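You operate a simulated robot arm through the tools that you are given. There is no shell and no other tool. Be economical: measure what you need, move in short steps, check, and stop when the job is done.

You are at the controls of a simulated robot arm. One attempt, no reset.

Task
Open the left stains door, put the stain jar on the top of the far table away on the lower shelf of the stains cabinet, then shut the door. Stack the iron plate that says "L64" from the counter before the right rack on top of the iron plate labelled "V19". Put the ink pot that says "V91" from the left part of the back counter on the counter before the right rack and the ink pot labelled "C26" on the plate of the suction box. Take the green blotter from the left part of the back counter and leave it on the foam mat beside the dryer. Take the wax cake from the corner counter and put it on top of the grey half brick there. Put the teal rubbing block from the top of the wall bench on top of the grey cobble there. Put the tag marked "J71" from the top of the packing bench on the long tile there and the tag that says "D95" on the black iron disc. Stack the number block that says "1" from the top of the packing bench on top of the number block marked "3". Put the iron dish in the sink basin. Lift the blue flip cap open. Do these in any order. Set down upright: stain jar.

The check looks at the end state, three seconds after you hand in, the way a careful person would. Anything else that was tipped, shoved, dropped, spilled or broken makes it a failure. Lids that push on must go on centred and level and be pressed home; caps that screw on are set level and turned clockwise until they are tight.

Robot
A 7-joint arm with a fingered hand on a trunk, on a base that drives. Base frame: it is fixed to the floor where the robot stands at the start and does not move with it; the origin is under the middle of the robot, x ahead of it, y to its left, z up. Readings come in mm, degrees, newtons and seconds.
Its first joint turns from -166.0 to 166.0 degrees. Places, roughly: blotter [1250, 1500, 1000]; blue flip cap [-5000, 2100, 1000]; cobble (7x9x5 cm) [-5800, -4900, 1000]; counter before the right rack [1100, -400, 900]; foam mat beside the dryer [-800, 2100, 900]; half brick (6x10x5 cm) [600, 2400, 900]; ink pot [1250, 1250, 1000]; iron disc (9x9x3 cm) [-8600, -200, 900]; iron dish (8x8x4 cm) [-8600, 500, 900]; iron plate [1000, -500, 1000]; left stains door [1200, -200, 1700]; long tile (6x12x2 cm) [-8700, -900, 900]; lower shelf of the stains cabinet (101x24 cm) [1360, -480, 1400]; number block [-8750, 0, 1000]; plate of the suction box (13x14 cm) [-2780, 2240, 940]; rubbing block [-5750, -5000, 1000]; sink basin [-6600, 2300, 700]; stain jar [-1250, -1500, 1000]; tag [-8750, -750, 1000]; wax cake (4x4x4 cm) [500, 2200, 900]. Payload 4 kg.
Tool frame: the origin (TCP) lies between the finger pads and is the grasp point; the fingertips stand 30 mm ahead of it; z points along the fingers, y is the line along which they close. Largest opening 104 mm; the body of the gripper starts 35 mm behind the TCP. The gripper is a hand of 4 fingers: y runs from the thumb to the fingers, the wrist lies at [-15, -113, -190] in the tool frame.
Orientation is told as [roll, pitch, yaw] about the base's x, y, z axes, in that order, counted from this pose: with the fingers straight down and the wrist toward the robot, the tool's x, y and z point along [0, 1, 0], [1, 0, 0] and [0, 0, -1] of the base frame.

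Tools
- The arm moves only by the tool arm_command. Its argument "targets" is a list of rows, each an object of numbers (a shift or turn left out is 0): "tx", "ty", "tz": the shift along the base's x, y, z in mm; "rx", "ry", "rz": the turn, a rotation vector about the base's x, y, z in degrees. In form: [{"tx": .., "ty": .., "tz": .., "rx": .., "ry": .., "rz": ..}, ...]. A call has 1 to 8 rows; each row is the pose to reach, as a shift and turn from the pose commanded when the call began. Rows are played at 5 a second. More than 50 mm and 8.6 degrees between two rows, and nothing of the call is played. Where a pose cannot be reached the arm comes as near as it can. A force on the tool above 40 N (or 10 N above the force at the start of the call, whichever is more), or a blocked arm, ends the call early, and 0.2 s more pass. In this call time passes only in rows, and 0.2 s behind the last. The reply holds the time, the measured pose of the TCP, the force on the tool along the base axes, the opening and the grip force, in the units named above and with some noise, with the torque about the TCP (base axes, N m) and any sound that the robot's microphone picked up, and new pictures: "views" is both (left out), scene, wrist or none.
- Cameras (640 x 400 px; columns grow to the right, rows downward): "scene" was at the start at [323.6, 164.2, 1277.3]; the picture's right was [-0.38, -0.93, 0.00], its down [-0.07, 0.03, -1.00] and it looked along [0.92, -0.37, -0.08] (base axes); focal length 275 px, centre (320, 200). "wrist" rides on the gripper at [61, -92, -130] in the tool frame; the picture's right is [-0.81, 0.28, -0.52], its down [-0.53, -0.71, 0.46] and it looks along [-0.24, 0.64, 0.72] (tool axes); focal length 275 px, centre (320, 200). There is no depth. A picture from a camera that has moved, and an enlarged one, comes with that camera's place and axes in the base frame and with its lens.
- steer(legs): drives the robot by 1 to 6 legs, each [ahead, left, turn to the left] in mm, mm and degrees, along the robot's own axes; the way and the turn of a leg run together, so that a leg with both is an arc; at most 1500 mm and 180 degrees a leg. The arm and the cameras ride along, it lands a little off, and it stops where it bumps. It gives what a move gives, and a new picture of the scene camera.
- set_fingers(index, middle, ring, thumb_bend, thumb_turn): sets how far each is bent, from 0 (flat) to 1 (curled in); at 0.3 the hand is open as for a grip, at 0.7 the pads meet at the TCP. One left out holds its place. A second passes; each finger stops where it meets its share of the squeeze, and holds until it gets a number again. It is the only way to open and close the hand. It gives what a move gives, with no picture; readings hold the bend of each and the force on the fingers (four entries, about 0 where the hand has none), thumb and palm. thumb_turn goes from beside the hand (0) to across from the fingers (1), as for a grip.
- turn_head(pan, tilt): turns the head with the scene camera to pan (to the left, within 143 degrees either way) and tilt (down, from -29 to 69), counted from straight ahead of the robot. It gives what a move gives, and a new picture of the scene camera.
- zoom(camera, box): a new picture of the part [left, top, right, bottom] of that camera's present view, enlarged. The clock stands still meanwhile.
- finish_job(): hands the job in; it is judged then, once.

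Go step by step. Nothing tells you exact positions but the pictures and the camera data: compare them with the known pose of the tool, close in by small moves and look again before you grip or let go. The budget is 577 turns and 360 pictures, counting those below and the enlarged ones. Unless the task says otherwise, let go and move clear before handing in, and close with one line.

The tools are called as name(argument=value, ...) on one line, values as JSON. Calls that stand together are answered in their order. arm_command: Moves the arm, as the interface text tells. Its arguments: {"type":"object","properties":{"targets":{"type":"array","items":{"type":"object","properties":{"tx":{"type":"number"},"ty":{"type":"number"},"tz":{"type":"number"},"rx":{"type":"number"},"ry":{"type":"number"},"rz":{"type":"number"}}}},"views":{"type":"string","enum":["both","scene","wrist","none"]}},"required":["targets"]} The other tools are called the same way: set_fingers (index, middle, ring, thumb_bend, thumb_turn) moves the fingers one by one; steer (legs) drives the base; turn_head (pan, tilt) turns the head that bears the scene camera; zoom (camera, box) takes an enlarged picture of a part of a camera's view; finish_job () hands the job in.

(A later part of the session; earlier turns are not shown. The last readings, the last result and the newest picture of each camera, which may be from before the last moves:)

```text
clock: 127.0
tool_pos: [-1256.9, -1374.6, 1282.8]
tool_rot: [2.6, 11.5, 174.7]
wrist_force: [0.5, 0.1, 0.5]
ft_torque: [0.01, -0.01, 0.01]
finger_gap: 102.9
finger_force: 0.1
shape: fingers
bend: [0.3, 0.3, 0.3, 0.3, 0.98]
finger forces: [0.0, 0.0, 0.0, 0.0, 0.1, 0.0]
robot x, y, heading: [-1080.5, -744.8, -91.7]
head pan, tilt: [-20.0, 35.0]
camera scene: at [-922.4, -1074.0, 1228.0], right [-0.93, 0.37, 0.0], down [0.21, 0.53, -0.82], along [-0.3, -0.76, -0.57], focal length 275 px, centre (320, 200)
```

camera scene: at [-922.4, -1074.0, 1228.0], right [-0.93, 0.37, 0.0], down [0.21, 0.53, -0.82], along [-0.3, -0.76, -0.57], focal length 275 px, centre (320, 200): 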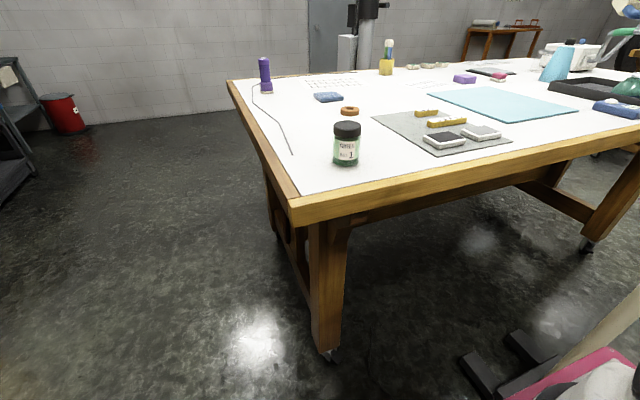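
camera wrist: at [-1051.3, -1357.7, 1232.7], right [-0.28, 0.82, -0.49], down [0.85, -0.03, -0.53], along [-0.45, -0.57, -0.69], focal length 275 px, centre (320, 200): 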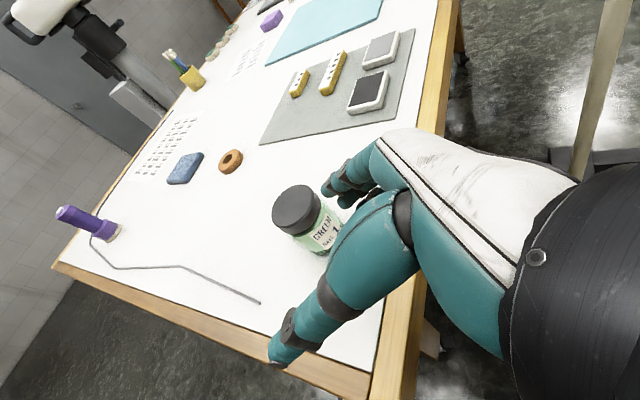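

arm_command(targets=[{"ry": 5.7}, {"ry": 11.5, "rx": -2.5}], views="none")

arm_command(targets=[{"rz": 8.5}, {"rz": 17}, {"rz": 25.5}, {"rz": 34}, {"rz": 42.5}, {"rz": 51}, {"rz": 59.5}, {"rz": 68}], views="none")

arm_command(targets=[{"rz": 8.5}, {"rz": 17}, {"rz": 25.5}, {"rz": 34}, {"rz": 42.5}, {"rz": 51}, {"rz": 59.5}, {"rz": 68}], views="none")

arm_command(targets=[{"rz": 8.5, "tx": 20}, {"rz": 17, "tx": 40}, {"rz": 25.5, "tx": 60}, {"rz": 34, "tx": 75}, {"rz": 42.5, "tx": 80}], views="none")

```text
clock: 127.6
tool_pos: [-1257.4, -1376.4, 1282.3]
tool_rot: [6.1, 0.3, 175.1]
wrist_force: [0.0, 0.4, -0.8]
ft_torque: [-0.02, -0.04, -0.01]
finger_gap: 103.2
finger_force: 0.1
shape: fingers
bend: [0.3, 0.3, 0.3, 0.3, 0.98]
finger forces: [0.0, 0.0, 0.0, 0.0, 0.0, 0.0]
robot x, y, heading: [-1083.4, -744.9, -91.7]
head pan, tilt: [-20.0, 35.0]
```

```text
clock: 129.4
tool_pos: [-1255.1, -1377.7, 1283.9]
tool_rot: [6.1, 0.2, -116.8]
wrist_force: [0.1, 0.2, 0.2]
ft_torque: [-0.02, 0.02, -0.01]
finger_gap: 103.4
finger_force: 0.1
shape: fingers
bend: [0.3, 0.3, 0.3, 0.3, 0.98]
finger forces: [0.1, 0.1, 0.1, 0.1, 0.1, 0.1]
robot x, y, heading: [-1079.5, -746.7, -91.4]
head pan, tilt: [-20.0, 35.0]
```

```text
clock: 131.2
tool_pos: [-1255.3, -1375.9, 1284.0]
tool_rot: [6.1, 0.3, -48.7]
wrist_force: [0.1, -0.9, -0.3]
ft_torque: [-0.03, 0.01, -0.01]
finger_gap: 103.1
finger_force: 0.0
shape: fingers
bend: [0.3, 0.3, 0.3, 0.3, 0.98]
finger forces: [0.0, 0.1, 0.1, 0.0, 0.0, 0.0]
robot x, y, heading: [-1081.2, -745.1, -91.9]
head pan, tilt: [-20.0, 35.0]
```

```text
clock: 132.4
tool_pos: [-1175.1, -1377.3, 1283.5]
tool_rot: [6.1, 0.3, -6.3]
wrist_force: [-0.6, -0.3, -0.1]
ft_torque: [0.0, 0.0, -0.01]
finger_gap: 102.9
finger_force: 0.1
shape: fingers
bend: [0.3, 0.3, 0.3, 0.3, 0.98]
finger forces: [0.0, 0.1, 0.1, 0.0, 0.0, 0.0]
robot x, y, heading: [-1082.6, -745.2, -91.8]
head pan, tilt: [-20.0, 35.0]
```

arm_command(targets=[{"rx": -8, "tz": -20}, {"rx": -16, "tz": -45, "ty": -10}, {"rx": -24, "tz": -70, "ty": -20}, {"rx": -32, "tz": -95, "ty": -30}, {"rx": -40, "tz": -120, "ty": -40}, {"rx": -48, "tz": -145, "ty": -50}, {"rx": -56, "tz": -170, "ty": -60}], views="both")

```text
clock: 134.0
tool_pos: [-1176.2, -1432.7, 1138.4]
tool_rot: [-49.3, -3.6, -4.5]
wrist_force: [7.0, -0.5, -0.6]
ft_torque: [0.04, 0.31, -0.26]
finger_gap: 103.1
finger_force: 0.0
shape: fingers
bend: [0.3, 0.3, 0.3, 0.3, 0.98]
finger forces: [0.1, 0.0, 0.0, 0.1, 0.0, 0.0]
out of reach, approached as far as the arm can: row 7
robot x, y, heading: [-1083.0, -746.7, -91.7]
head pan, tilt: [-20.0, 35.0]
camera scene: at [-919.8, -1075.8, 1227.2], right [-0.93, 0.37, 0.0], down [0.21, 0.54, -0.82], along [-0.3, -0.76, -0.57], focal length 275 px, centre (320, 200)
camera wrist: at [-1258.7, -1285.5, 1171.5], right [0.21, -0.15, 0.97], down [-0.77, -0.63, 0.07], along [0.6, -0.76, -0.25], focal length 275 px, centre (320, 200)
```

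scene: 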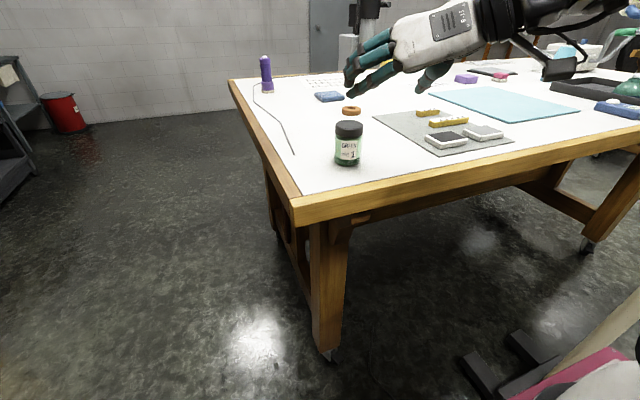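
wrist: 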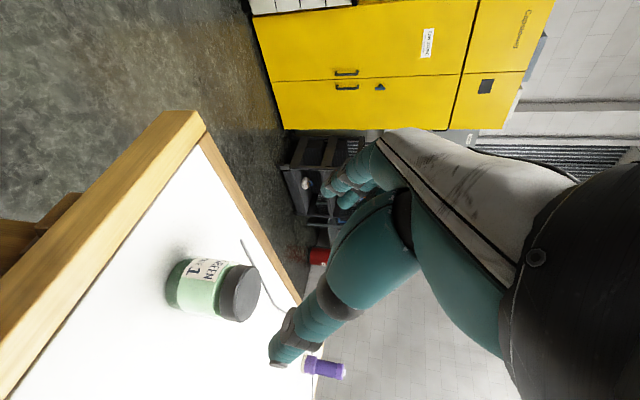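

The hand is tilted ~50° with its wrist to the right now. The jar checks at (-1175, -1560); I'll move in diagonally.

arm_command(targets=[{"tx": 1, "ty": -30, "tz": -35}, {"tx": 1, "ty": -60, "tz": -70}, {"tx": 1, "ty": -85, "tz": -100}], views="both")

```text
clock: 134.8
tool_pos: [-1175.3, -1513.2, 1042.1]
tool_rot: [-49.7, -5.1, -4.0]
wrist_force: [0.9, -0.7, 0.1]
ft_torque: [0.02, 0.0, 0.0]
finger_gap: 103.0
finger_force: 0.1
shape: fingers
bend: [0.3, 0.3, 0.3, 0.3, 0.98]
finger forces: [0.0, 0.0, 0.0, 0.1, 0.0, 0.0]
robot x, y, heading: [-1080.4, -747.4, -91.9]
head pan, tilt: [-20.0, 35.0]
camera scene: at [-922.4, -1073.9, 1228.1], right [-0.93, 0.37, 0.0], down [0.21, 0.53, -0.82], along [-0.3, -0.76, -0.57], focal length 275 px, centre (320, 200)
camera wrist: at [-1260.0, -1366.8, 1071.8], right [0.18, -0.14, 0.97], down [-0.77, -0.64, 0.05], along [0.62, -0.75, -0.22], focal length 275 px, centre (320, 200)
```

scene: 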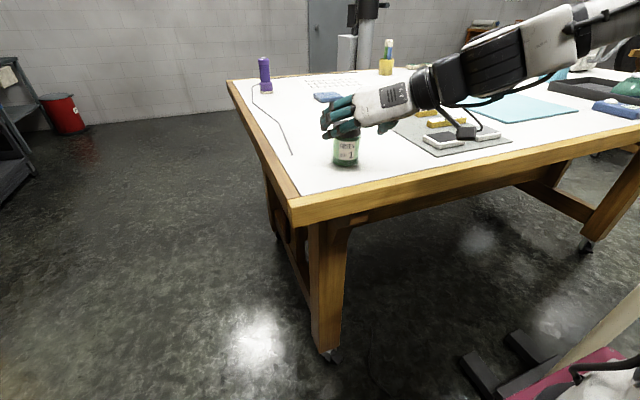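
wrist: 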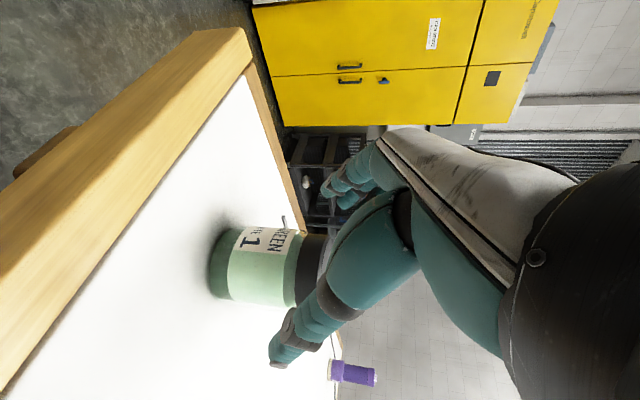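

arm_command(targets=[{"ty": -18, "tz": -20}, {"ty": -38, "tz": -42}], views="both")

```text
clock: 135.4
tool_pos: [-1173.6, -1552.1, 998.6]
tool_rot: [-49.8, -5.1, -3.8]
wrist_force: [0.1, 0.1, 0.9]
ft_torque: [-0.01, -0.03, 0.01]
finger_gap: 103.5
finger_force: 0.0
shape: fingers
bend: [0.3, 0.3, 0.3, 0.3, 0.98]
finger forces: [0.0, 0.1, 0.0, 0.0, 0.0, 0.0]
robot x, y, heading: [-1084.1, -745.1, -91.7]
head pan, tilt: [-20.0, 35.0]
camera scene: at [-922.4, -1073.9, 1228.1], right [-0.93, 0.37, 0.0], down [0.21, 0.53, -0.82], along [-0.3, -0.76, -0.57], focal length 275 px, centre (320, 200)
camera wrist: at [-1259.3, -1406.3, 1029.0], right [0.18, -0.14, 0.97], down [-0.77, -0.64, 0.05], along [0.62, -0.75, -0.22], focal length 275 px, centre (320, 200)
```

scene: 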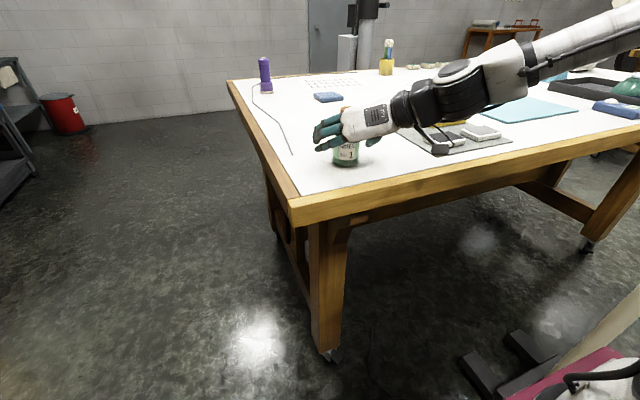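
wrist: 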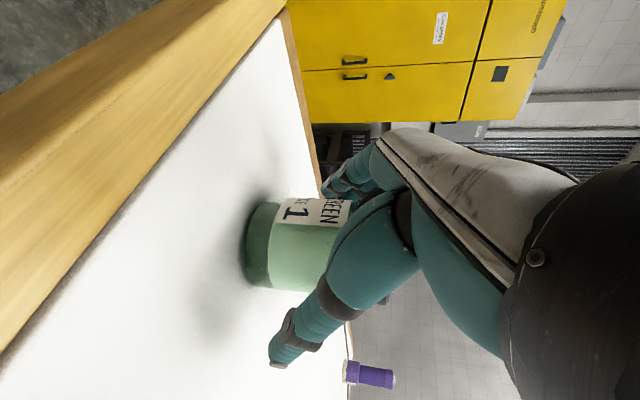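

set_fingers(index=0.62, middle=0.62, ring=0.62, thumb_bend=0.62)

arm_command(targets=[{"tz": 15}, {"tz": 40}, {"tz": 80}, {"tz": 110, "ty": 20}], views="scene")

```text
clock: 136.4
tool_pos: [-1172.5, -1552.4, 998.4]
tool_rot: [-49.7, -5.2, -3.8]
wrist_force: [0.9, -0.6, 5.3]
ft_torque: [-0.03, 0.11, 0.07]
finger_gap: 55.3
finger_force: 17.3
shape: fingers
bend: [0.51, 0.57, 0.59, 0.5, 0.97]
finger forces: [9.4, 4.4, 4.2, 0.0, 16.7, 0.0]
robot x, y, heading: [-1082.1, -747.7, -91.7]
head pan, tilt: [-20.0, 35.0]
```

```text
clock: 137.4
tool_pos: [-1175.5, -1532.4, 1110.1]
tool_rot: [-49.7, -5.1, -3.9]
wrist_force: [-0.4, -0.3, -1.7]
ft_torque: [0.03, -0.03, -0.01]
finger_gap: 55.2
finger_force: 15.9
shape: fingers
bend: [0.51, 0.57, 0.6, 0.5, 0.95]
finger forces: [9.5, 3.9, 2.3, 0.1, 16.4, 0.0]
robot x, y, heading: [-1080.3, -743.9, -91.5]
head pan, tilt: [-20.0, 35.0]
camera scene: at [-922.4, -1074.2, 1228.0], right [-0.93, 0.37, 0.0], down [0.21, 0.53, -0.82], along [-0.3, -0.76, -0.57], focal length 275 px, centre (320, 200)
```

scene: 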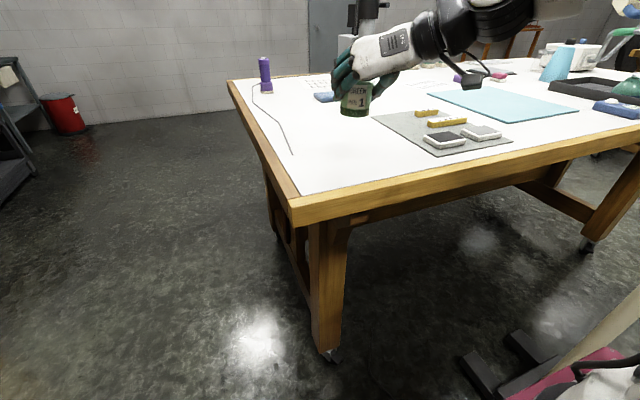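

Jar in hand (bottom 48.5 mm below TCP). I'll raise it, back off and turn to face the cabinet again.

arm_command(targets=[{"tz": 45, "ty": 10}, {"tz": 90, "ty": 20}, {"tz": 130, "ty": 30}, {"tz": 170, "ty": 40}], views="none")

steer(legs=[[-350, 0, 0], [0, 0, 91.6], [1200, 250, 0]])

```text
clock: 138.4
tool_pos: [-1175.4, -1492.9, 1281.5]
tool_rot: [-49.7, -5.1, -3.8]
wrist_force: [-0.6, 0.1, -2.1]
ft_torque: [0.05, -0.03, 0.01]
finger_gap: 55.3
finger_force: 15.9
shape: fingers
bend: [0.51, 0.57, 0.6, 0.5, 0.95]
finger forces: [9.6, 3.9, 2.2, 0.0, 16.2, 0.0]
robot x, y, heading: [-1082.2, -742.8, -91.5]
head pan, tilt: [-20.0, 35.0]
```

```text
clock: 150.3
tool_pos: [857.0, -238.6, 1281.5]
tool_rot: [-49.7, -5.1, 86.8]
wrist_force: [0.1, 0.2, -3.2]
ft_torque: [0.01, -0.01, -0.01]
finger_gap: 55.2
finger_force: 15.6
shape: fingers
bend: [0.51, 0.58, 0.6, 0.5, 0.95]
finger forces: [9.4, 4.2, 2.0, 0.1, 15.9, 0.0]
robot x, y, heading: [105.9, -153.4, -1.1]
head pan, tilt: [-20.0, 35.0]
camera scene: at [432.3, 8.1, 1228.0], right [-0.36, -0.93, 0.0], down [-0.54, 0.21, -0.82], along [0.76, -0.29, -0.57], focal length 275 px, centre (320, 200)
```

scene: 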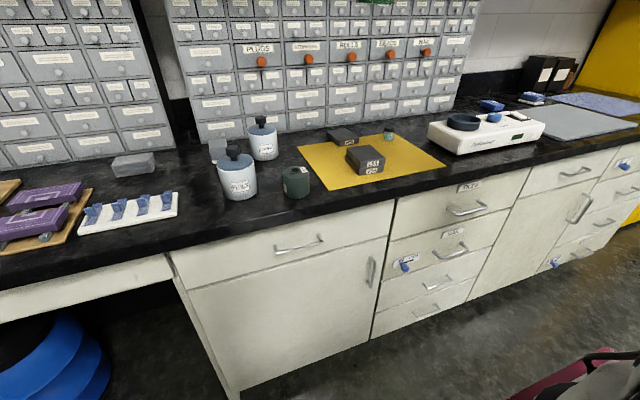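

turn_head(pan=-5, tilt=-14)

arm_command(targets=[{"tz": 45}, {"tz": 90}, {"tz": 135}, {"tz": 180}, {"tz": 210}], views="both")

```text
clock: 151.5
tool_pos: [856.8, -239.6, 1280.2]
tool_rot: [-49.7, -5.1, 86.8]
wrist_force: [-0.3, -0.4, -3.3]
ft_torque: [-0.01, 0.01, 0.02]
finger_gap: 55.0
finger_force: 16.1
shape: fingers
bend: [0.51, 0.58, 0.6, 0.5, 0.95]
finger forces: [9.6, 4.1, 2.0, 0.1, 16.1, 0.0]
robot x, y, heading: [110.6, -151.1, -1.3]
head pan, tilt: [-5.0, -14.0]
camera scene: at [431.0, 31.1, 1305.1], right [-0.1, -0.99, 0.0], down [0.24, -0.03, -0.97], along [0.97, -0.1, 0.24], focal length 275 px, centre (320, 200)
```

scene: 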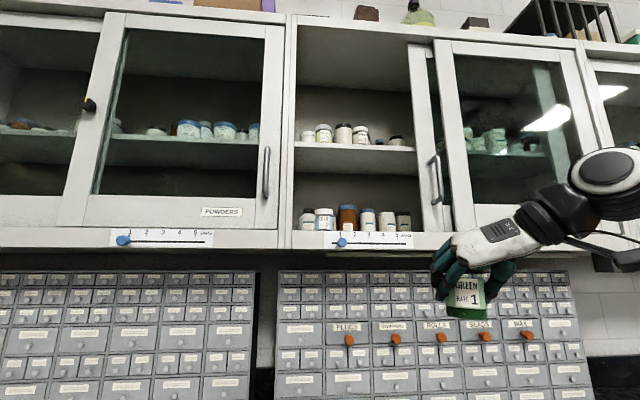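

```text
clock: 152.7
tool_pos: [855.2, -239.2, 1490.7]
tool_rot: [-49.7, -5.1, 86.9]
wrist_force: [-0.3, -0.6, -2.5]
ft_torque: [0.02, 0.0, 0.02]
finger_gap: 55.2
finger_force: 15.8
shape: fingers
bend: [0.51, 0.58, 0.6, 0.5, 0.95]
finger forces: [9.5, 4.0, 2.1, 0.0, 15.9, 0.1]
robot x, y, heading: [107.3, -157.4, -0.9]
head pan, tilt: [-5.0, -14.0]
camera scene: at [431.0, 31.0, 1305.2], right [-0.1, -0.99, 0.0], down [0.24, -0.03, -0.97], along [0.97, -0.1, 0.24], focal length 275 px, centre (320, 200)
camera wrist: at [709.8, -325.6, 1522.0], right [0.14, 0.18, 0.97], down [0.65, -0.76, 0.05], along [0.75, 0.63, -0.22], focal length 275 px, centre (320, 200)
```

scene: 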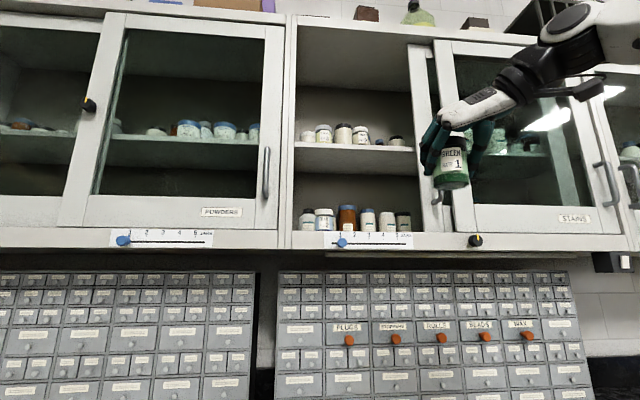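
wrist: 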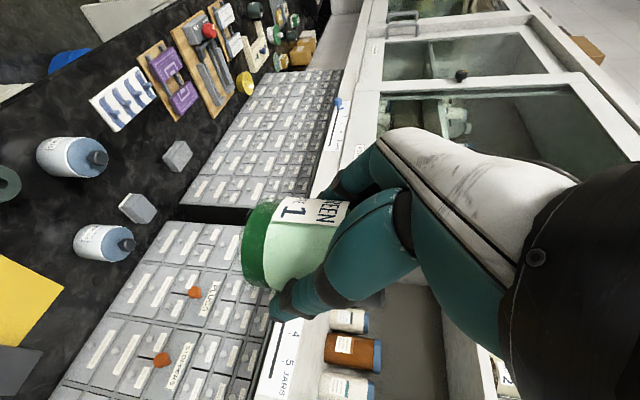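

The shelf is near z≈1405, opening y from +30 to -310. I'll line up at y≈-180 and drive up to it with the jar held high.

steer(legs=[[0, 60, 1], [270, 0, 0]])

arm_command(targets=[{"tz": 5}], views="wrist")

```text
clock: 155.2
tool_pos: [1129.7, -171.7, 1491.4]
tool_rot: [-49.6, -5.0, 87.4]
wrist_force: [0.2, -0.2, -2.5]
ft_torque: [0.0, 0.03, -0.02]
finger_gap: 55.1
finger_force: 16.0
shape: fingers
bend: [0.51, 0.58, 0.6, 0.5, 0.95]
finger forces: [9.6, 4.0, 1.9, 0.1, 15.9, 0.1]
robot x, y, heading: [381.0, -95.1, -0.4]
head pan, tilt: [-5.0, -14.0]
camera scene: at [702.2, 94.7, 1305.2], right [-0.09, -1.0, 0.0], down [0.24, -0.02, -0.97], along [0.97, -0.09, 0.24], focal length 275 px, centre (320, 200)
```

scene: 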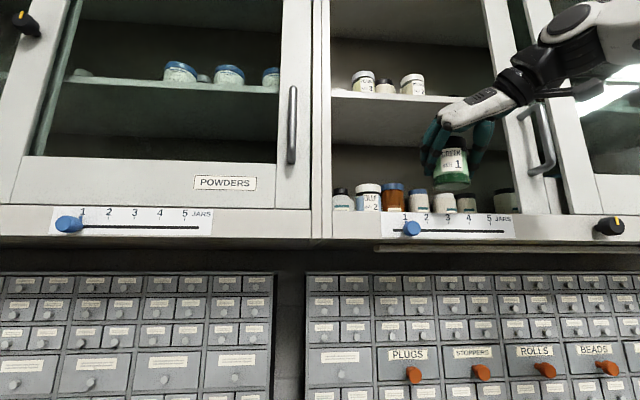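

```text
clock: 155.6
tool_pos: [1129.4, -170.5, 1496.3]
tool_rot: [-49.7, -5.0, 87.5]
wrist_force: [0.2, -0.1, -2.5]
ft_torque: [0.0, 0.03, 0.0]
finger_gap: 55.0
finger_force: 15.5
shape: fingers
bend: [0.51, 0.58, 0.6, 0.5, 0.95]
finger forces: [9.5, 4.2, 2.0, 0.0, 16.0, 0.0]
robot x, y, heading: [383.8, -99.5, -0.2]
head pan, tilt: [-5.0, -14.0]
camera wrist: at [985.4, -258.6, 1526.4], right [0.14, 0.18, 0.97], down [0.66, -0.75, 0.05], along [0.74, 0.64, -0.22], focal length 275 px, centre (320, 200)
```

wrist: 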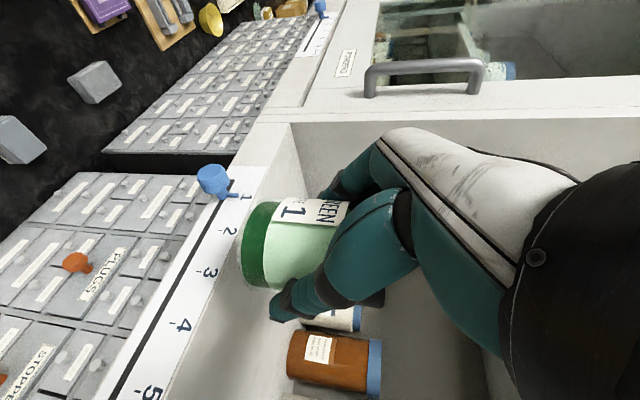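

arm_command(targets=[{"tx": 40, "ty": -10}, {"tx": 80, "ty": -18}, {"tx": 115, "ty": -18, "tz": -15}, {"tx": 150, "ty": -18, "tz": -25}], views="both")

```text
clock: 156.6
tool_pos: [1276.8, -188.8, 1471.1]
tool_rot: [-49.7, -5.0, 87.5]
wrist_force: [0.1, 0.6, -1.5]
ft_torque: [-0.02, -0.01, -0.03]
finger_gap: 55.1
finger_force: 15.8
shape: fingers
bend: [0.51, 0.58, 0.6, 0.5, 0.95]
finger forces: [9.5, 4.2, 2.1, 0.1, 15.7, 0.0]
robot x, y, heading: [381.2, -93.4, -0.3]
head pan, tilt: [-5.0, -14.0]
camera scene: at [701.7, 94.6, 1305.3], right [-0.09, -1.0, 0.0], down [0.24, -0.02, -0.97], along [0.97, -0.09, 0.24], focal length 275 px, centre (320, 200)
camera wrist: at [1133.5, -276.3, 1501.7], right [0.14, 0.18, 0.97], down [0.66, -0.75, 0.05], along [0.74, 0.64, -0.22], focal length 275 px, centre (320, 200)
```

scene: 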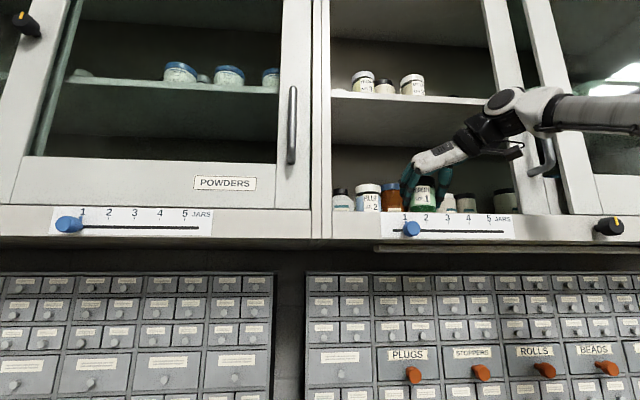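
wrist: 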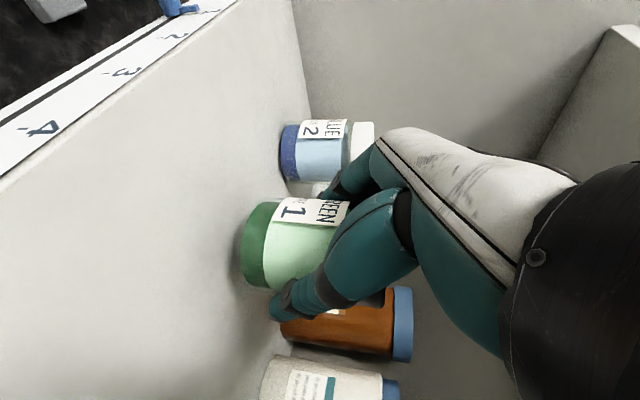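

arm_command(targets=[{"tx": 6, "tz": -7}, {"tx": 6, "tz": -11}, {"tx": 6, "tz": -14}, {"tx": 6, "tz": -16}], views="none")

```text
clock: 157.6
tool_pos: [1285.4, -189.5, 1455.6]
tool_rot: [-49.8, -5.2, 87.6]
wrist_force: [0.9, 1.0, 1.9]
ft_torque: [-0.09, 0.02, 0.0]
finger_gap: 54.9
finger_force: 16.9
shape: fingers
bend: [0.51, 0.58, 0.6, 0.5, 0.96]
finger forces: [9.6, 4.6, 3.2, 0.1, 16.0, 0.1]
robot x, y, heading: [377.8, -97.5, -0.3]
head pan, tilt: [-5.0, -14.0]
```

Contact just beginning at TCP z≈1455.6. One more millimetre, then open part-way.

arm_command(targets=[{"tz": -1.5}], views="none")

set_fingers(index=0.4, middle=0.4, ring=0.4, thumb_bend=0.36)

arm_command(targets=[{"tx": -25, "tz": 10}, {"tx": -60, "tz": 25}, {"tx": -100, "tz": 40}, {"tx": -145, "tz": 45}, {"tx": -190, "tz": 45}, {"tx": -235, "tz": 45}], views="both")

```text
clock: 158.0
tool_pos: [1283.9, -188.2, 1454.9]
tool_rot: [-49.9, -5.2, 87.5]
wrist_force: [-1.7, 2.6, 6.2]
ft_torque: [-0.1, 0.04, -0.03]
finger_gap: 55.0
finger_force: 17.3
shape: fingers
bend: [0.51, 0.57, 0.59, 0.5, 0.96]
finger forces: [9.8, 5.1, 4.4, 0.1, 16.2, 0.0]
robot x, y, heading: [380.4, -98.6, -0.4]
head pan, tilt: [-5.0, -14.0]
```

```text
clock: 159.0
tool_pos: [1285.1, -189.3, 1454.9]
tool_rot: [-49.7, -5.1, 87.4]
wrist_force: [-0.4, -1.0, -0.2]
ft_torque: [-0.03, 0.01, 0.03]
finger_gap: 82.6
finger_force: 0.1
shape: fingers
bend: [0.4, 0.4, 0.4, 0.36, 0.97]
finger forces: [0.0, 0.0, 0.1, 0.0, 0.1, 0.0]
robot x, y, heading: [381.5, -95.5, -0.2]
head pan, tilt: [-5.0, -14.0]
```

```text
clock: 160.4
tool_pos: [1052.3, -191.2, 1497.4]
tool_rot: [-49.7, -5.1, 87.6]
wrist_force: [0.7, 0.2, -0.3]
ft_torque: [0.0, 0.0, 0.0]
finger_gap: 82.7
finger_force: 0.0
shape: fingers
bend: [0.4, 0.4, 0.4, 0.36, 0.97]
finger forces: [0.1, 0.1, 0.1, 0.1, 0.0, 0.1]
robot x, y, heading: [378.6, -94.9, -0.2]
head pan, tilt: [-5.0, -14.0]
camera scene: at [702.5, 94.9, 1305.1], right [-0.09, -1.0, 0.0], down [0.24, -0.02, -0.97], along [0.97, -0.09, 0.24], focal length 275 px, centre (320, 200)
camera wrist: at [908.2, -278.1, 1528.6], right [0.14, 0.18, 0.97], down [0.66, -0.75, 0.05], along [0.74, 0.64, -0.23], focal length 275 px, centre (320, 200)
```

scene: 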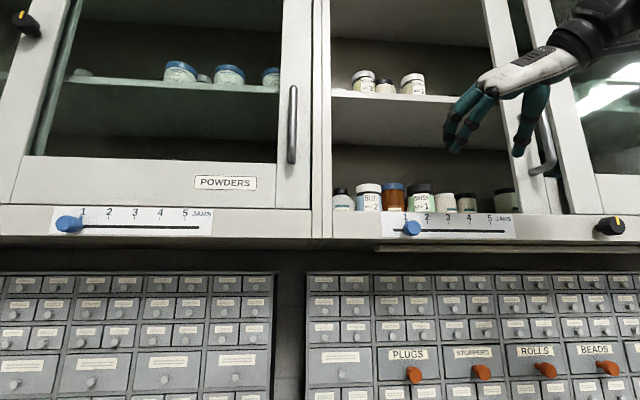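
wrist: 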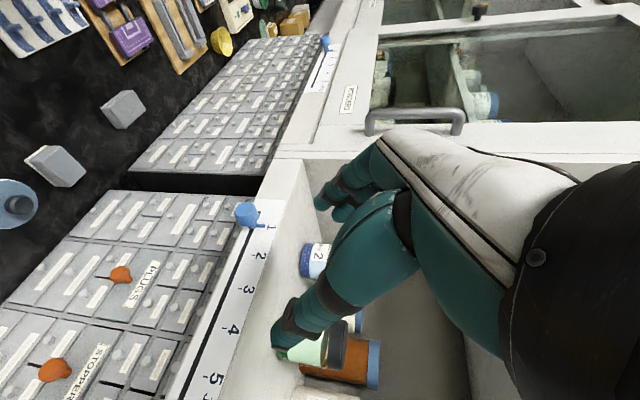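

The jar stands upright on the lower shelf. Now to close: I'll straddle the handle bar (now near y≈-391) and slide it left.

set_fingers(index=0.5, middle=0.5, ring=0.5, thumb_bend=0.5)

arm_command(targets=[{"ty": -40, "tz": 15}, {"ty": -80, "tz": 30}, {"ty": -120, "tz": 45}, {"ty": -160, "tz": 60}, {"ty": -198, "tz": 68, "tx": 10}], views="both")

```text
clock: 161.4
tool_pos: [1051.4, -191.2, 1497.9]
tool_rot: [-49.7, -5.2, 87.5]
wrist_force: [0.0, 1.4, 0.1]
ft_torque: [0.01, 0.01, 0.01]
finger_gap: 52.7
finger_force: 0.0
shape: fingers
bend: [0.5, 0.5, 0.5, 0.5, 0.97]
finger forces: [0.0, 0.1, 0.0, 0.0, 0.0, 0.1]
robot x, y, heading: [381.8, -97.8, -0.1]
head pan, tilt: [-5.0, -14.0]
```

```text
clock: 162.6
tool_pos: [1058.9, -386.5, 1567.4]
tool_rot: [-49.7, -5.1, 87.5]
wrist_force: [0.0, 0.2, 0.3]
ft_torque: [0.01, -0.01, -0.01]
finger_gap: 52.4
finger_force: 0.0
shape: fingers
bend: [0.5, 0.5, 0.5, 0.5, 0.97]
finger forces: [0.1, 0.0, 0.0, 0.0, 0.0, 0.0]
robot x, y, heading: [380.6, -96.3, -0.4]
head pan, tilt: [-5.0, -14.0]
camera scene: at [701.9, 94.9, 1305.3], right [-0.09, -1.0, 0.0], down [0.24, -0.02, -0.97], along [0.97, -0.09, 0.24], focal length 275 px, centre (320, 200)
camera wrist: at [915.5, -474.0, 1596.6], right [0.14, 0.18, 0.97], down [0.66, -0.75, 0.05], along [0.74, 0.64, -0.22], focal length 275 px, centre (320, 200)
```

scene: 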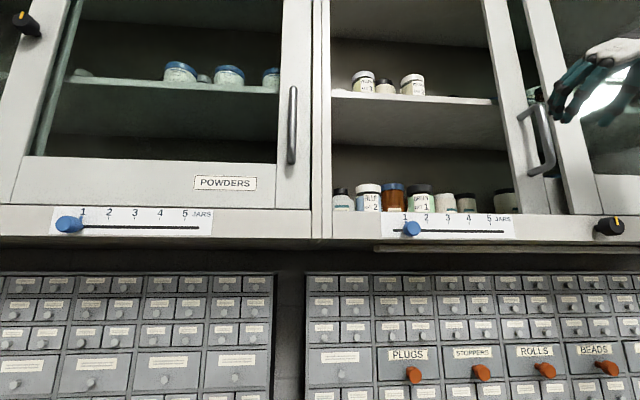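
wrist: 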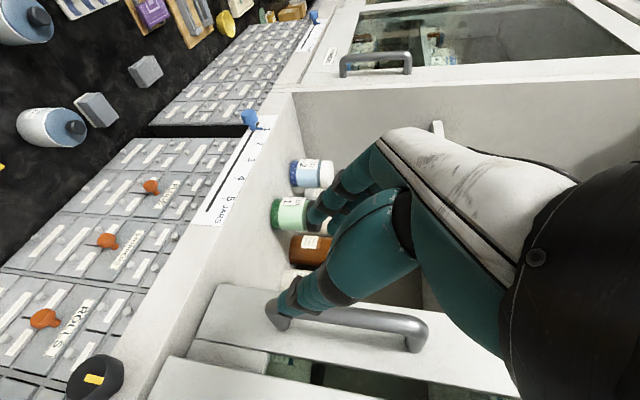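

set_fingers(index=0.54, middle=0.54, ring=0.54, thumb_bend=0.57)

arm_command(targets=[{"ty": -8, "tx": 30}, {"ty": -8, "tx": 60}, {"ty": -8, "tx": 85}, {"ty": -8, "tx": 100}], views="wrist")

```text
clock: 163.6
tool_pos: [1058.9, -386.5, 1566.8]
tool_rot: [-49.6, -5.1, 87.5]
wrist_force: [-0.6, 0.2, 0.3]
ft_torque: [-0.02, 0.01, -0.01]
finger_gap: 39.7
finger_force: 0.2
shape: fingers
bend: [0.54, 0.54, 0.54, 0.56, 0.97]
finger forces: [0.1, 0.0, 0.0, 0.1, 0.1, 0.0]
robot x, y, heading: [384.9, -97.4, -0.2]
head pan, tilt: [-5.0, -14.0]
```

```text
clock: 164.6
tool_pos: [1149.7, -392.6, 1561.2]
tool_rot: [-49.6, -5.1, 87.5]
wrist_force: [0.5, 0.7, 0.2]
ft_torque: [-0.03, 0.0, 0.02]
finger_gap: 39.6
finger_force: 0.1
shape: fingers
bend: [0.54, 0.54, 0.54, 0.56, 0.97]
finger forces: [0.0, 0.0, 0.1, 0.0, 0.0, 0.0]
out of reach, approached as far as the arm can: row 4
robot x, y, heading: [381.3, -92.0, -0.2]
head pan, tilt: [-5.0, -14.0]
camera wrist: at [1005.9, -479.0, 1592.8], right [0.14, 0.18, 0.97], down [0.66, -0.75, 0.05], along [0.74, 0.64, -0.22], focal length 275 px, centre (320, 200)
```

wrist: 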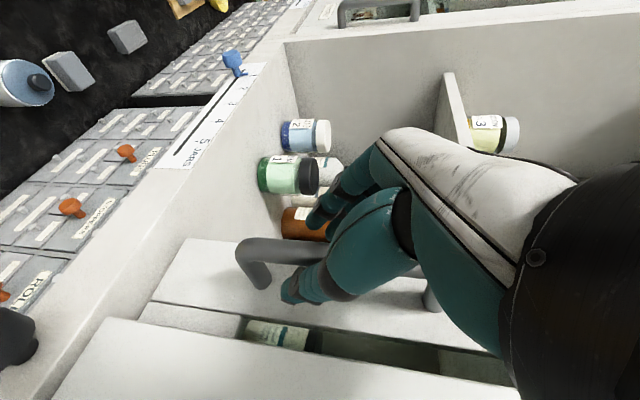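

arm_command(targets=[{"ty": 20}, {"ty": 45}, {"ty": 75}, {"ty": 110}], views="wrist")

```text
clock: 165.6
tool_pos: [1148.4, -279.0, 1561.6]
tool_rot: [-49.7, -5.1, 87.7]
wrist_force: [0.0, 0.3, -0.2]
ft_torque: [-0.01, -0.01, -0.01]
finger_gap: 39.7
finger_force: 0.0
shape: fingers
bend: [0.54, 0.54, 0.54, 0.56, 0.98]
finger forces: [0.1, 0.0, 0.0, 0.0, 0.1, 0.0]
robot x, y, heading: [380.6, -92.8, -0.2]
head pan, tilt: [-5.0, -14.0]
camera wrist: at [1005.4, -366.9, 1592.9], right [0.14, 0.18, 0.97], down [0.66, -0.75, 0.05], along [0.74, 0.64, -0.22], focal length 275 px, centre (320, 200)
```

wrist: 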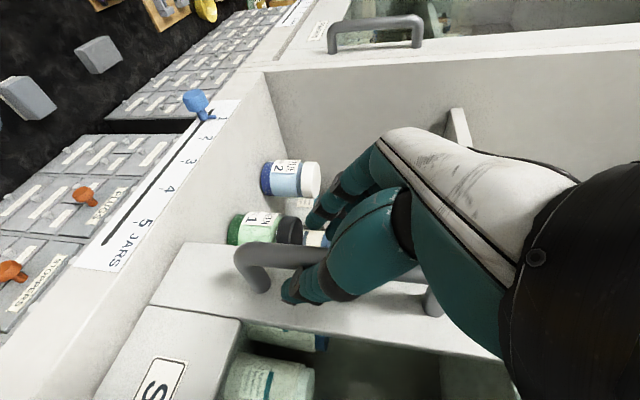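

arm_command(targets=[{"ty": 40}, {"ty": 80}, {"ty": 120}, {"ty": 160}, {"ty": 200}, {"ty": 235}, {"ty": 255}], views="wrist")

```text
clock: 167.2
tool_pos: [1148.1, -26.0, 1563.1]
tool_rot: [-49.7, -5.0, 87.5]
wrist_force: [1.4, -1.8, 0.2]
ft_torque: [0.01, 0.01, -0.01]
finger_gap: 40.2
finger_force: 0.4
shape: fingers
bend: [0.54, 0.54, 0.54, 0.55, 0.98]
finger forces: [0.0, 0.1, 0.1, 0.0, 0.7, 0.1]
robot x, y, heading: [382.0, -93.5, -0.3]
head pan, tilt: [-5.0, -14.0]
camera wrist: at [1003.9, -113.5, 1592.8], right [0.14, 0.18, 0.97], down [0.66, -0.75, 0.05], along [0.74, 0.64, -0.22], focal length 275 px, centre (320, 200)
```

wrist: 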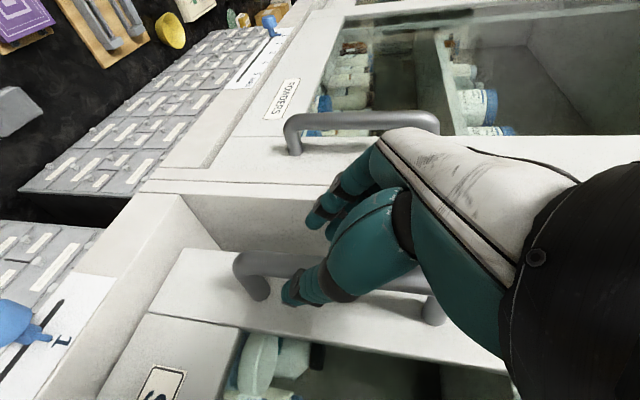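

arm_command(targets=[{"ty": 8}, {"ty": 16}, {"ty": 24}, {"ty": 30}, {"ty": 36}, {"ty": 42}, {"ty": 48}, {"ty": 54}], views="both")

```text
clock: 169.0
tool_pos: [1148.9, 21.6, 1564.6]
tool_rot: [-49.7, -5.1, 87.4]
wrist_force: [-18.4, -34.3, -1.9]
ft_torque: [-0.05, 0.0, -0.66]
finger_gap: 55.9
finger_force: 20.2
shape: fingers
bend: [0.54, 0.74, 0.7, 0.46, 0.97]
finger forces: [0.0, 14.3, 13.8, 0.0, 11.5, 0.0]
robot x, y, heading: [382.2, -96.0, -0.2]
head pan, tilt: [-5.0, -14.0]
camera scene: at [701.0, 92.3, 1305.9], right [-0.09, -1.0, 0.0], down [0.24, -0.02, -0.97], along [0.97, -0.09, 0.24], focal length 275 px, centre (320, 200)
camera wrist: at [1003.6, -64.4, 1594.0], right [0.14, 0.18, 0.97], down [0.66, -0.75, 0.05], along [0.74, 0.63, -0.22], focal length 275 px, centre (320, 200)
```

scene: 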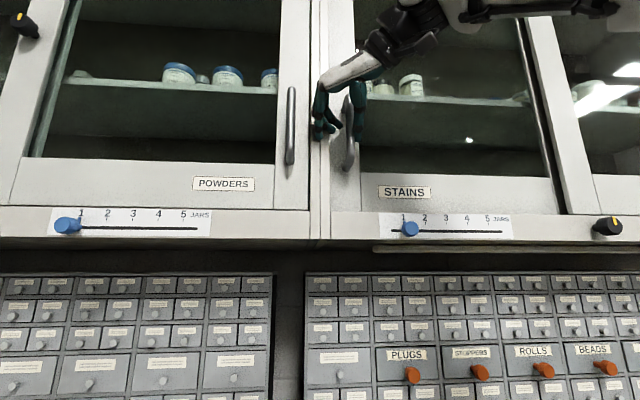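
wrist: 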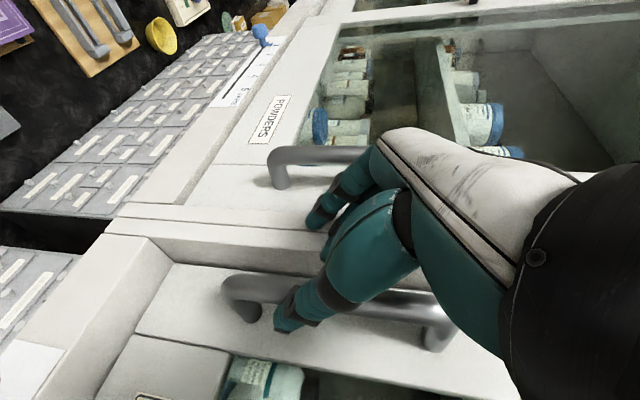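

The fingers hit the frame post before the door is fully shut. I'll back out and push the bar from its right with a closed hand.

arm_command(targets=[{"ty": -14}, {"ty": -14, "tx": -40}, {"ty": -14, "tx": -80}, {"ty": -45, "tx": -90}, {"ty": -90, "tx": -90}], views="none")

set_fingers(index=0.7, middle=0.7, ring=0.7, thumb_bend=0.7)

arm_command(targets=[{"tx": 10}], views="both")

```text
clock: 170.2
tool_pos: [1058.1, -61.6, 1562.7]
tool_rot: [-49.8, -5.0, 87.6]
wrist_force: [-0.8, -0.3, 0.1]
ft_torque: [-0.05, 0.0, -0.02]
finger_gap: 39.4
finger_force: 0.1
shape: fingers
bend: [0.54, 0.54, 0.54, 0.56, 0.98]
finger forces: [0.1, 0.0, 0.1, 0.0, 0.0, 0.1]
robot x, y, heading: [378.8, -97.5, -0.2]
head pan, tilt: [-5.0, -14.0]
```

```text
clock: 171.2
tool_pos: [1059.7, -61.7, 1562.9]
tool_rot: [-49.7, -5.1, 87.5]
wrist_force: [0.0, 0.5, -0.2]
ft_torque: [0.01, 0.0, 0.01]
finger_gap: 1.5
finger_force: 0.0
shape: fingers
bend: [0.7, 0.7, 0.7, 0.7, 0.98]
finger forces: [0.0, 0.0, 0.0, 0.0, 0.1, 0.0]
robot x, y, heading: [381.5, -92.8, -0.4]
head pan, tilt: [-5.0, -14.0]
```

```text
clock: 171.6
tool_pos: [1069.5, -62.5, 1562.1]
tool_rot: [-49.7, -5.0, 87.4]
wrist_force: [-0.6, -0.7, 0.6]
ft_torque: [-0.03, 0.02, 0.01]
finger_gap: 1.3
finger_force: 0.0
shape: fingers
bend: [0.7, 0.7, 0.7, 0.7, 0.98]
finger forces: [0.0, 0.1, 0.1, 0.0, 0.1, 0.0]
robot x, y, heading: [382.7, -95.4, -0.2]
head pan, tilt: [-5.0, -14.0]
camera scene: at [702.1, 94.7, 1305.2], right [-0.09, -1.0, 0.0], down [0.24, -0.02, -0.97], along [0.97, -0.09, 0.24], focal length 275 px, centre (320, 200)
camera wrist: at [925.3, -150.4, 1592.6], right [0.14, 0.18, 0.97], down [0.66, -0.75, 0.05], along [0.74, 0.64, -0.22], focal length 275 px, centre (320, 200)
```

scene: 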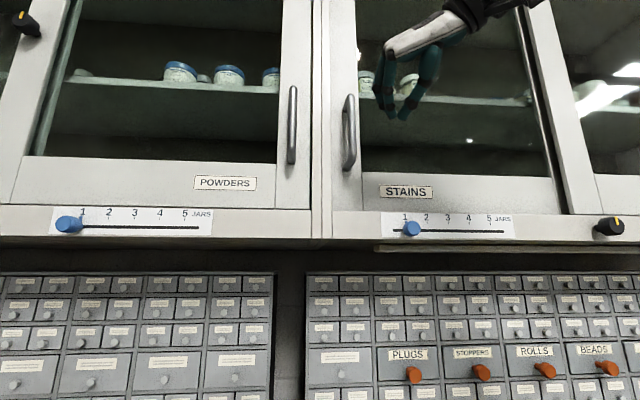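
wrist: 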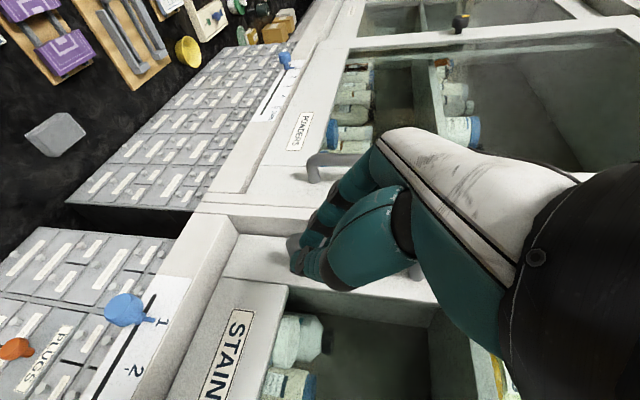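

zoom(camera="scene", box=[280, 60, 400, 220])

```text
2.50 times, centred on (340, 140) of scene
camera zoom: at [702.1, 94.7, 1305.2], right [-0.09, -1.0, 0.0], down [0.24, -0.02, -0.97], along [0.97, -0.09, 0.24], focal length 686 px, centre (270, 350)
```

zoom: 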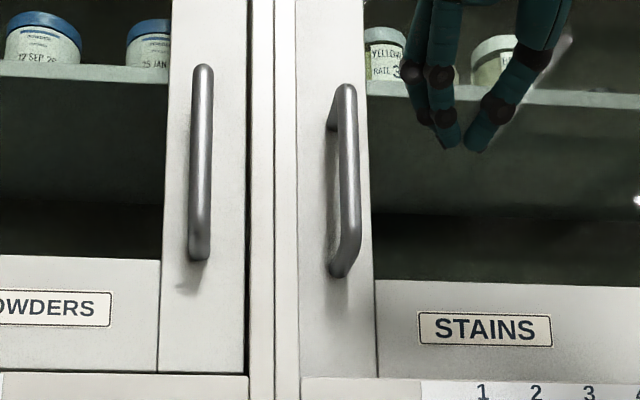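

It looks nearly shut; I'll give the bar a gentle confirming push from its right side.

arm_command(targets=[{"tx": 40}, {"tx": 75}, {"tx": 75, "ty": 10}, {"tx": 75, "ty": 20}, {"tx": 75, "ty": 28}, {"tx": 75, "ty": 36}, {"tx": 75, "ty": 44}, {"tx": 75, "ty": 52}], views="both")

```text
clock: 172.9
tool_pos: [1144.0, -42.4, 1566.3]
tool_rot: [-49.8, -5.2, 86.8]
wrist_force: [-23.6, -24.8, -0.2]
ft_torque: [0.72, -0.53, 0.4]
finger_gap: 1.7
finger_force: 17.4
shape: fingers
bend: [0.7, 0.71, 0.7, 0.7, 0.98]
finger forces: [0.1, 15.0, 20.1, 0.0, 0.1, 0.0]
robot x, y, heading: [379.7, -95.5, -0.2]
head pan, tilt: [-5.0, -14.0]
stopped in row 6: the force on the tool passed its limit at 42 N (the readings are from after the stop); the commanded pose is now the measured one
camera scene: at [700.3, 91.8, 1305.9], right [-0.09, -1.0, 0.0], down [0.24, -0.02, -0.97], along [0.97, -0.09, 0.24], focal length 275 px, centre (320, 200)
camera wrist: at [999.7, -128.4, 1594.4], right [0.14, 0.18, 0.97], down [0.65, -0.76, 0.05], along [0.75, 0.63, -0.22], focal length 275 px, centre (320, 200)
```

scene: 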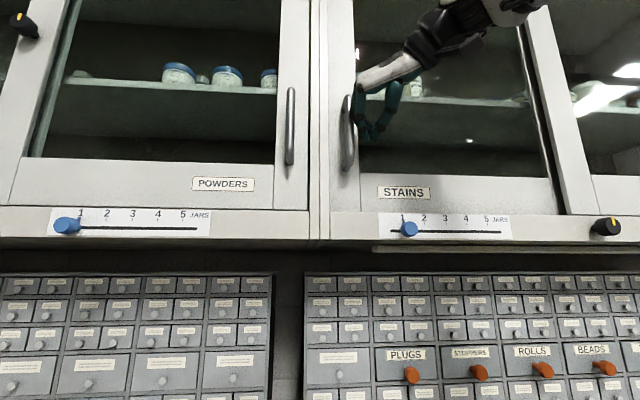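
wrist: 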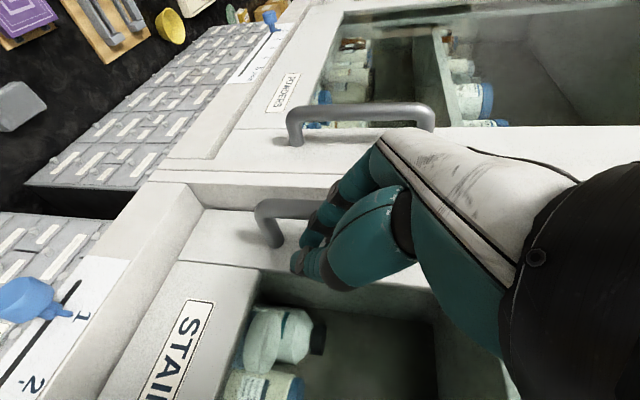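

The door holds against the push: it is shut. I'll back off and lower the hand to point down.

arm_command(targets=[{"ty": -15}, {"ty": -20, "tx": -40}, {"ty": -20, "tx": -80, "tz": -10, "ry": 8}, {"ty": -20, "tx": -110, "tz": -40, "ry": 16}, {"ty": -20, "tx": -140, "tz": -75, "ry": 24}, {"ty": -20, "tx": -170, "tz": -110, "ry": 32}, {"ty": -20, "tx": -200, "tz": -145, "ry": 40}, {"ty": -20, "tx": -230, "tz": -180, "ry": 48}], views="none")

zoom(camera="scene", box=[280, 0, 600, 220])

```text
clock: 174.7
tool_pos: [914.5, -57.2, 1381.1]
tool_rot: [-1.8, -1.3, 84.2]
wrist_force: [-1.3, -0.2, 0.8]
ft_torque: [-0.01, -0.02, -0.01]
finger_gap: 1.1
finger_force: 0.0
shape: fingers
bend: [0.7, 0.7, 0.7, 0.7, 0.98]
finger forces: [0.0, 0.1, 0.1, 0.1, 0.0, 0.0]
robot x, y, heading: [383.2, -99.2, -0.2]
head pan, tilt: [-5.0, -14.0]
```

```text
1.82 times, centred on (440, 110) of scene
camera zoom: at [701.9, 94.0, 1305.2], right [-0.09, -1.0, 0.0], down [0.24, -0.02, -0.97], along [0.97, -0.09, 0.24], focal length 499 px, centre (102, 364)
```

zoom: 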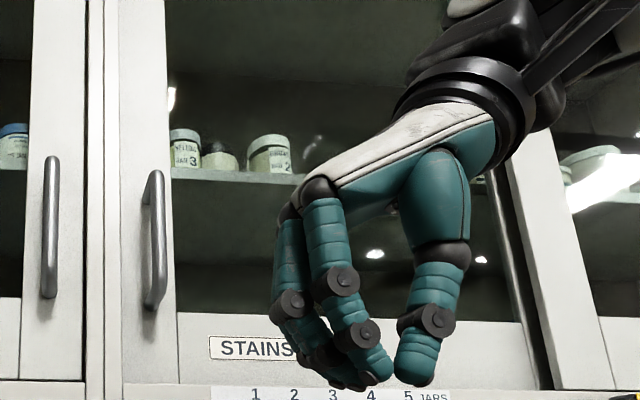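

Door closed. Next the corner counter with wax cake and half brick: I'll drive there and face the left wall.

steer(legs=[[-200, 0, 0], [0, 1450, 0], [0, 0, 90], [0, -240, 0]])

turn_head(pan=-15, tilt=40)

```text
clock: 188.4
tool_pos: [361.4, 1925.0, 1382.8]
tool_rot: [-2.0, -1.2, 175.5]
wrist_force: [0.2, 0.7, 0.2]
ft_torque: [0.01, -0.03, 0.01]
finger_gap: 1.2
finger_force: 0.0
shape: fingers
bend: [0.7, 0.7, 0.7, 0.7, 0.98]
finger forces: [0.2, 0.0, 0.1, 0.0, 0.0, 0.0]
robot x, y, heading: [408.8, 1390.0, 91.0]
head pan, tilt: [-5.0, -14.0]
camera scene: at [211.4, 1707.6, 1305.2], right [1.0, -0.07, 0.0], down [0.02, 0.24, -0.97], along [0.07, 0.97, 0.24], focal length 275 px, centre (320, 200)
```

scene: 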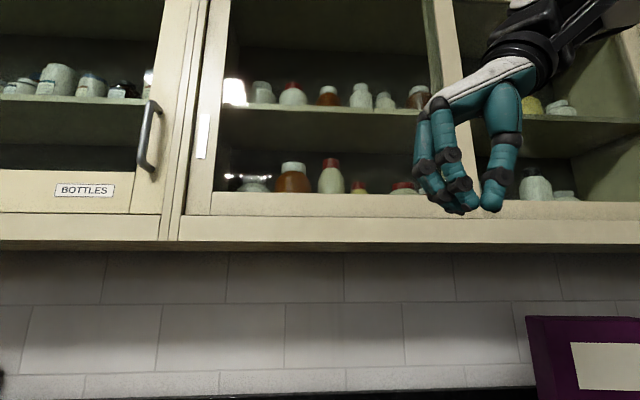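

```text
clock: 189.7
tool_pos: [361.6, 1924.5, 1382.2]
tool_rot: [-2.0, -1.3, 175.3]
wrist_force: [-0.3, 0.1, 0.3]
ft_torque: [-0.01, 0.01, -0.02]
finger_gap: 1.1
finger_force: 0.1
shape: fingers
bend: [0.7, 0.7, 0.7, 0.7, 0.98]
finger forces: [0.1, 0.0, 0.0, 0.0, 0.1, 0.0]
robot x, y, heading: [408.8, 1391.4, 90.9]
head pan, tilt: [-15.0, 40.0]
camera scene: at [226.3, 1708.9, 1220.6], right [0.97, -0.24, 0.0], down [-0.16, -0.62, -0.77], along [0.19, 0.74, -0.64], focal length 275 px, centre (320, 200)
```

scene: 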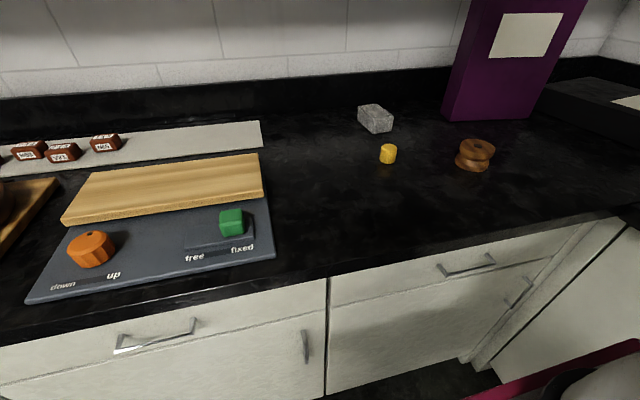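

zoom(camera="scene", box=[330, 80, 450, 180])

```text
4.00 times, centred on (390, 130) of scene
camera zoom: at [226.3, 1708.9, 1220.6], right [0.97, -0.24, 0.0], down [-0.16, -0.62, -0.77], along [0.19, 0.74, -0.64], focal length 1098 px, centre (40, 480)
```

zoom: 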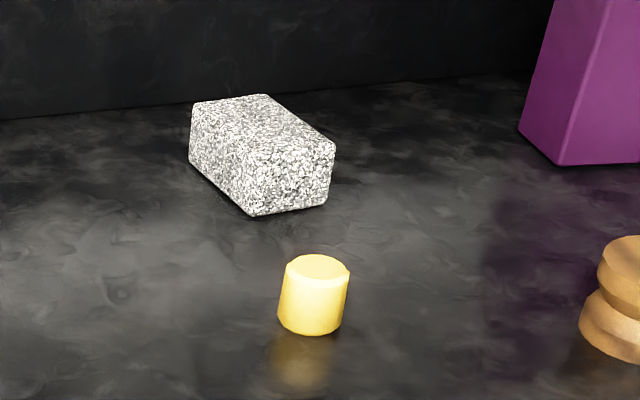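

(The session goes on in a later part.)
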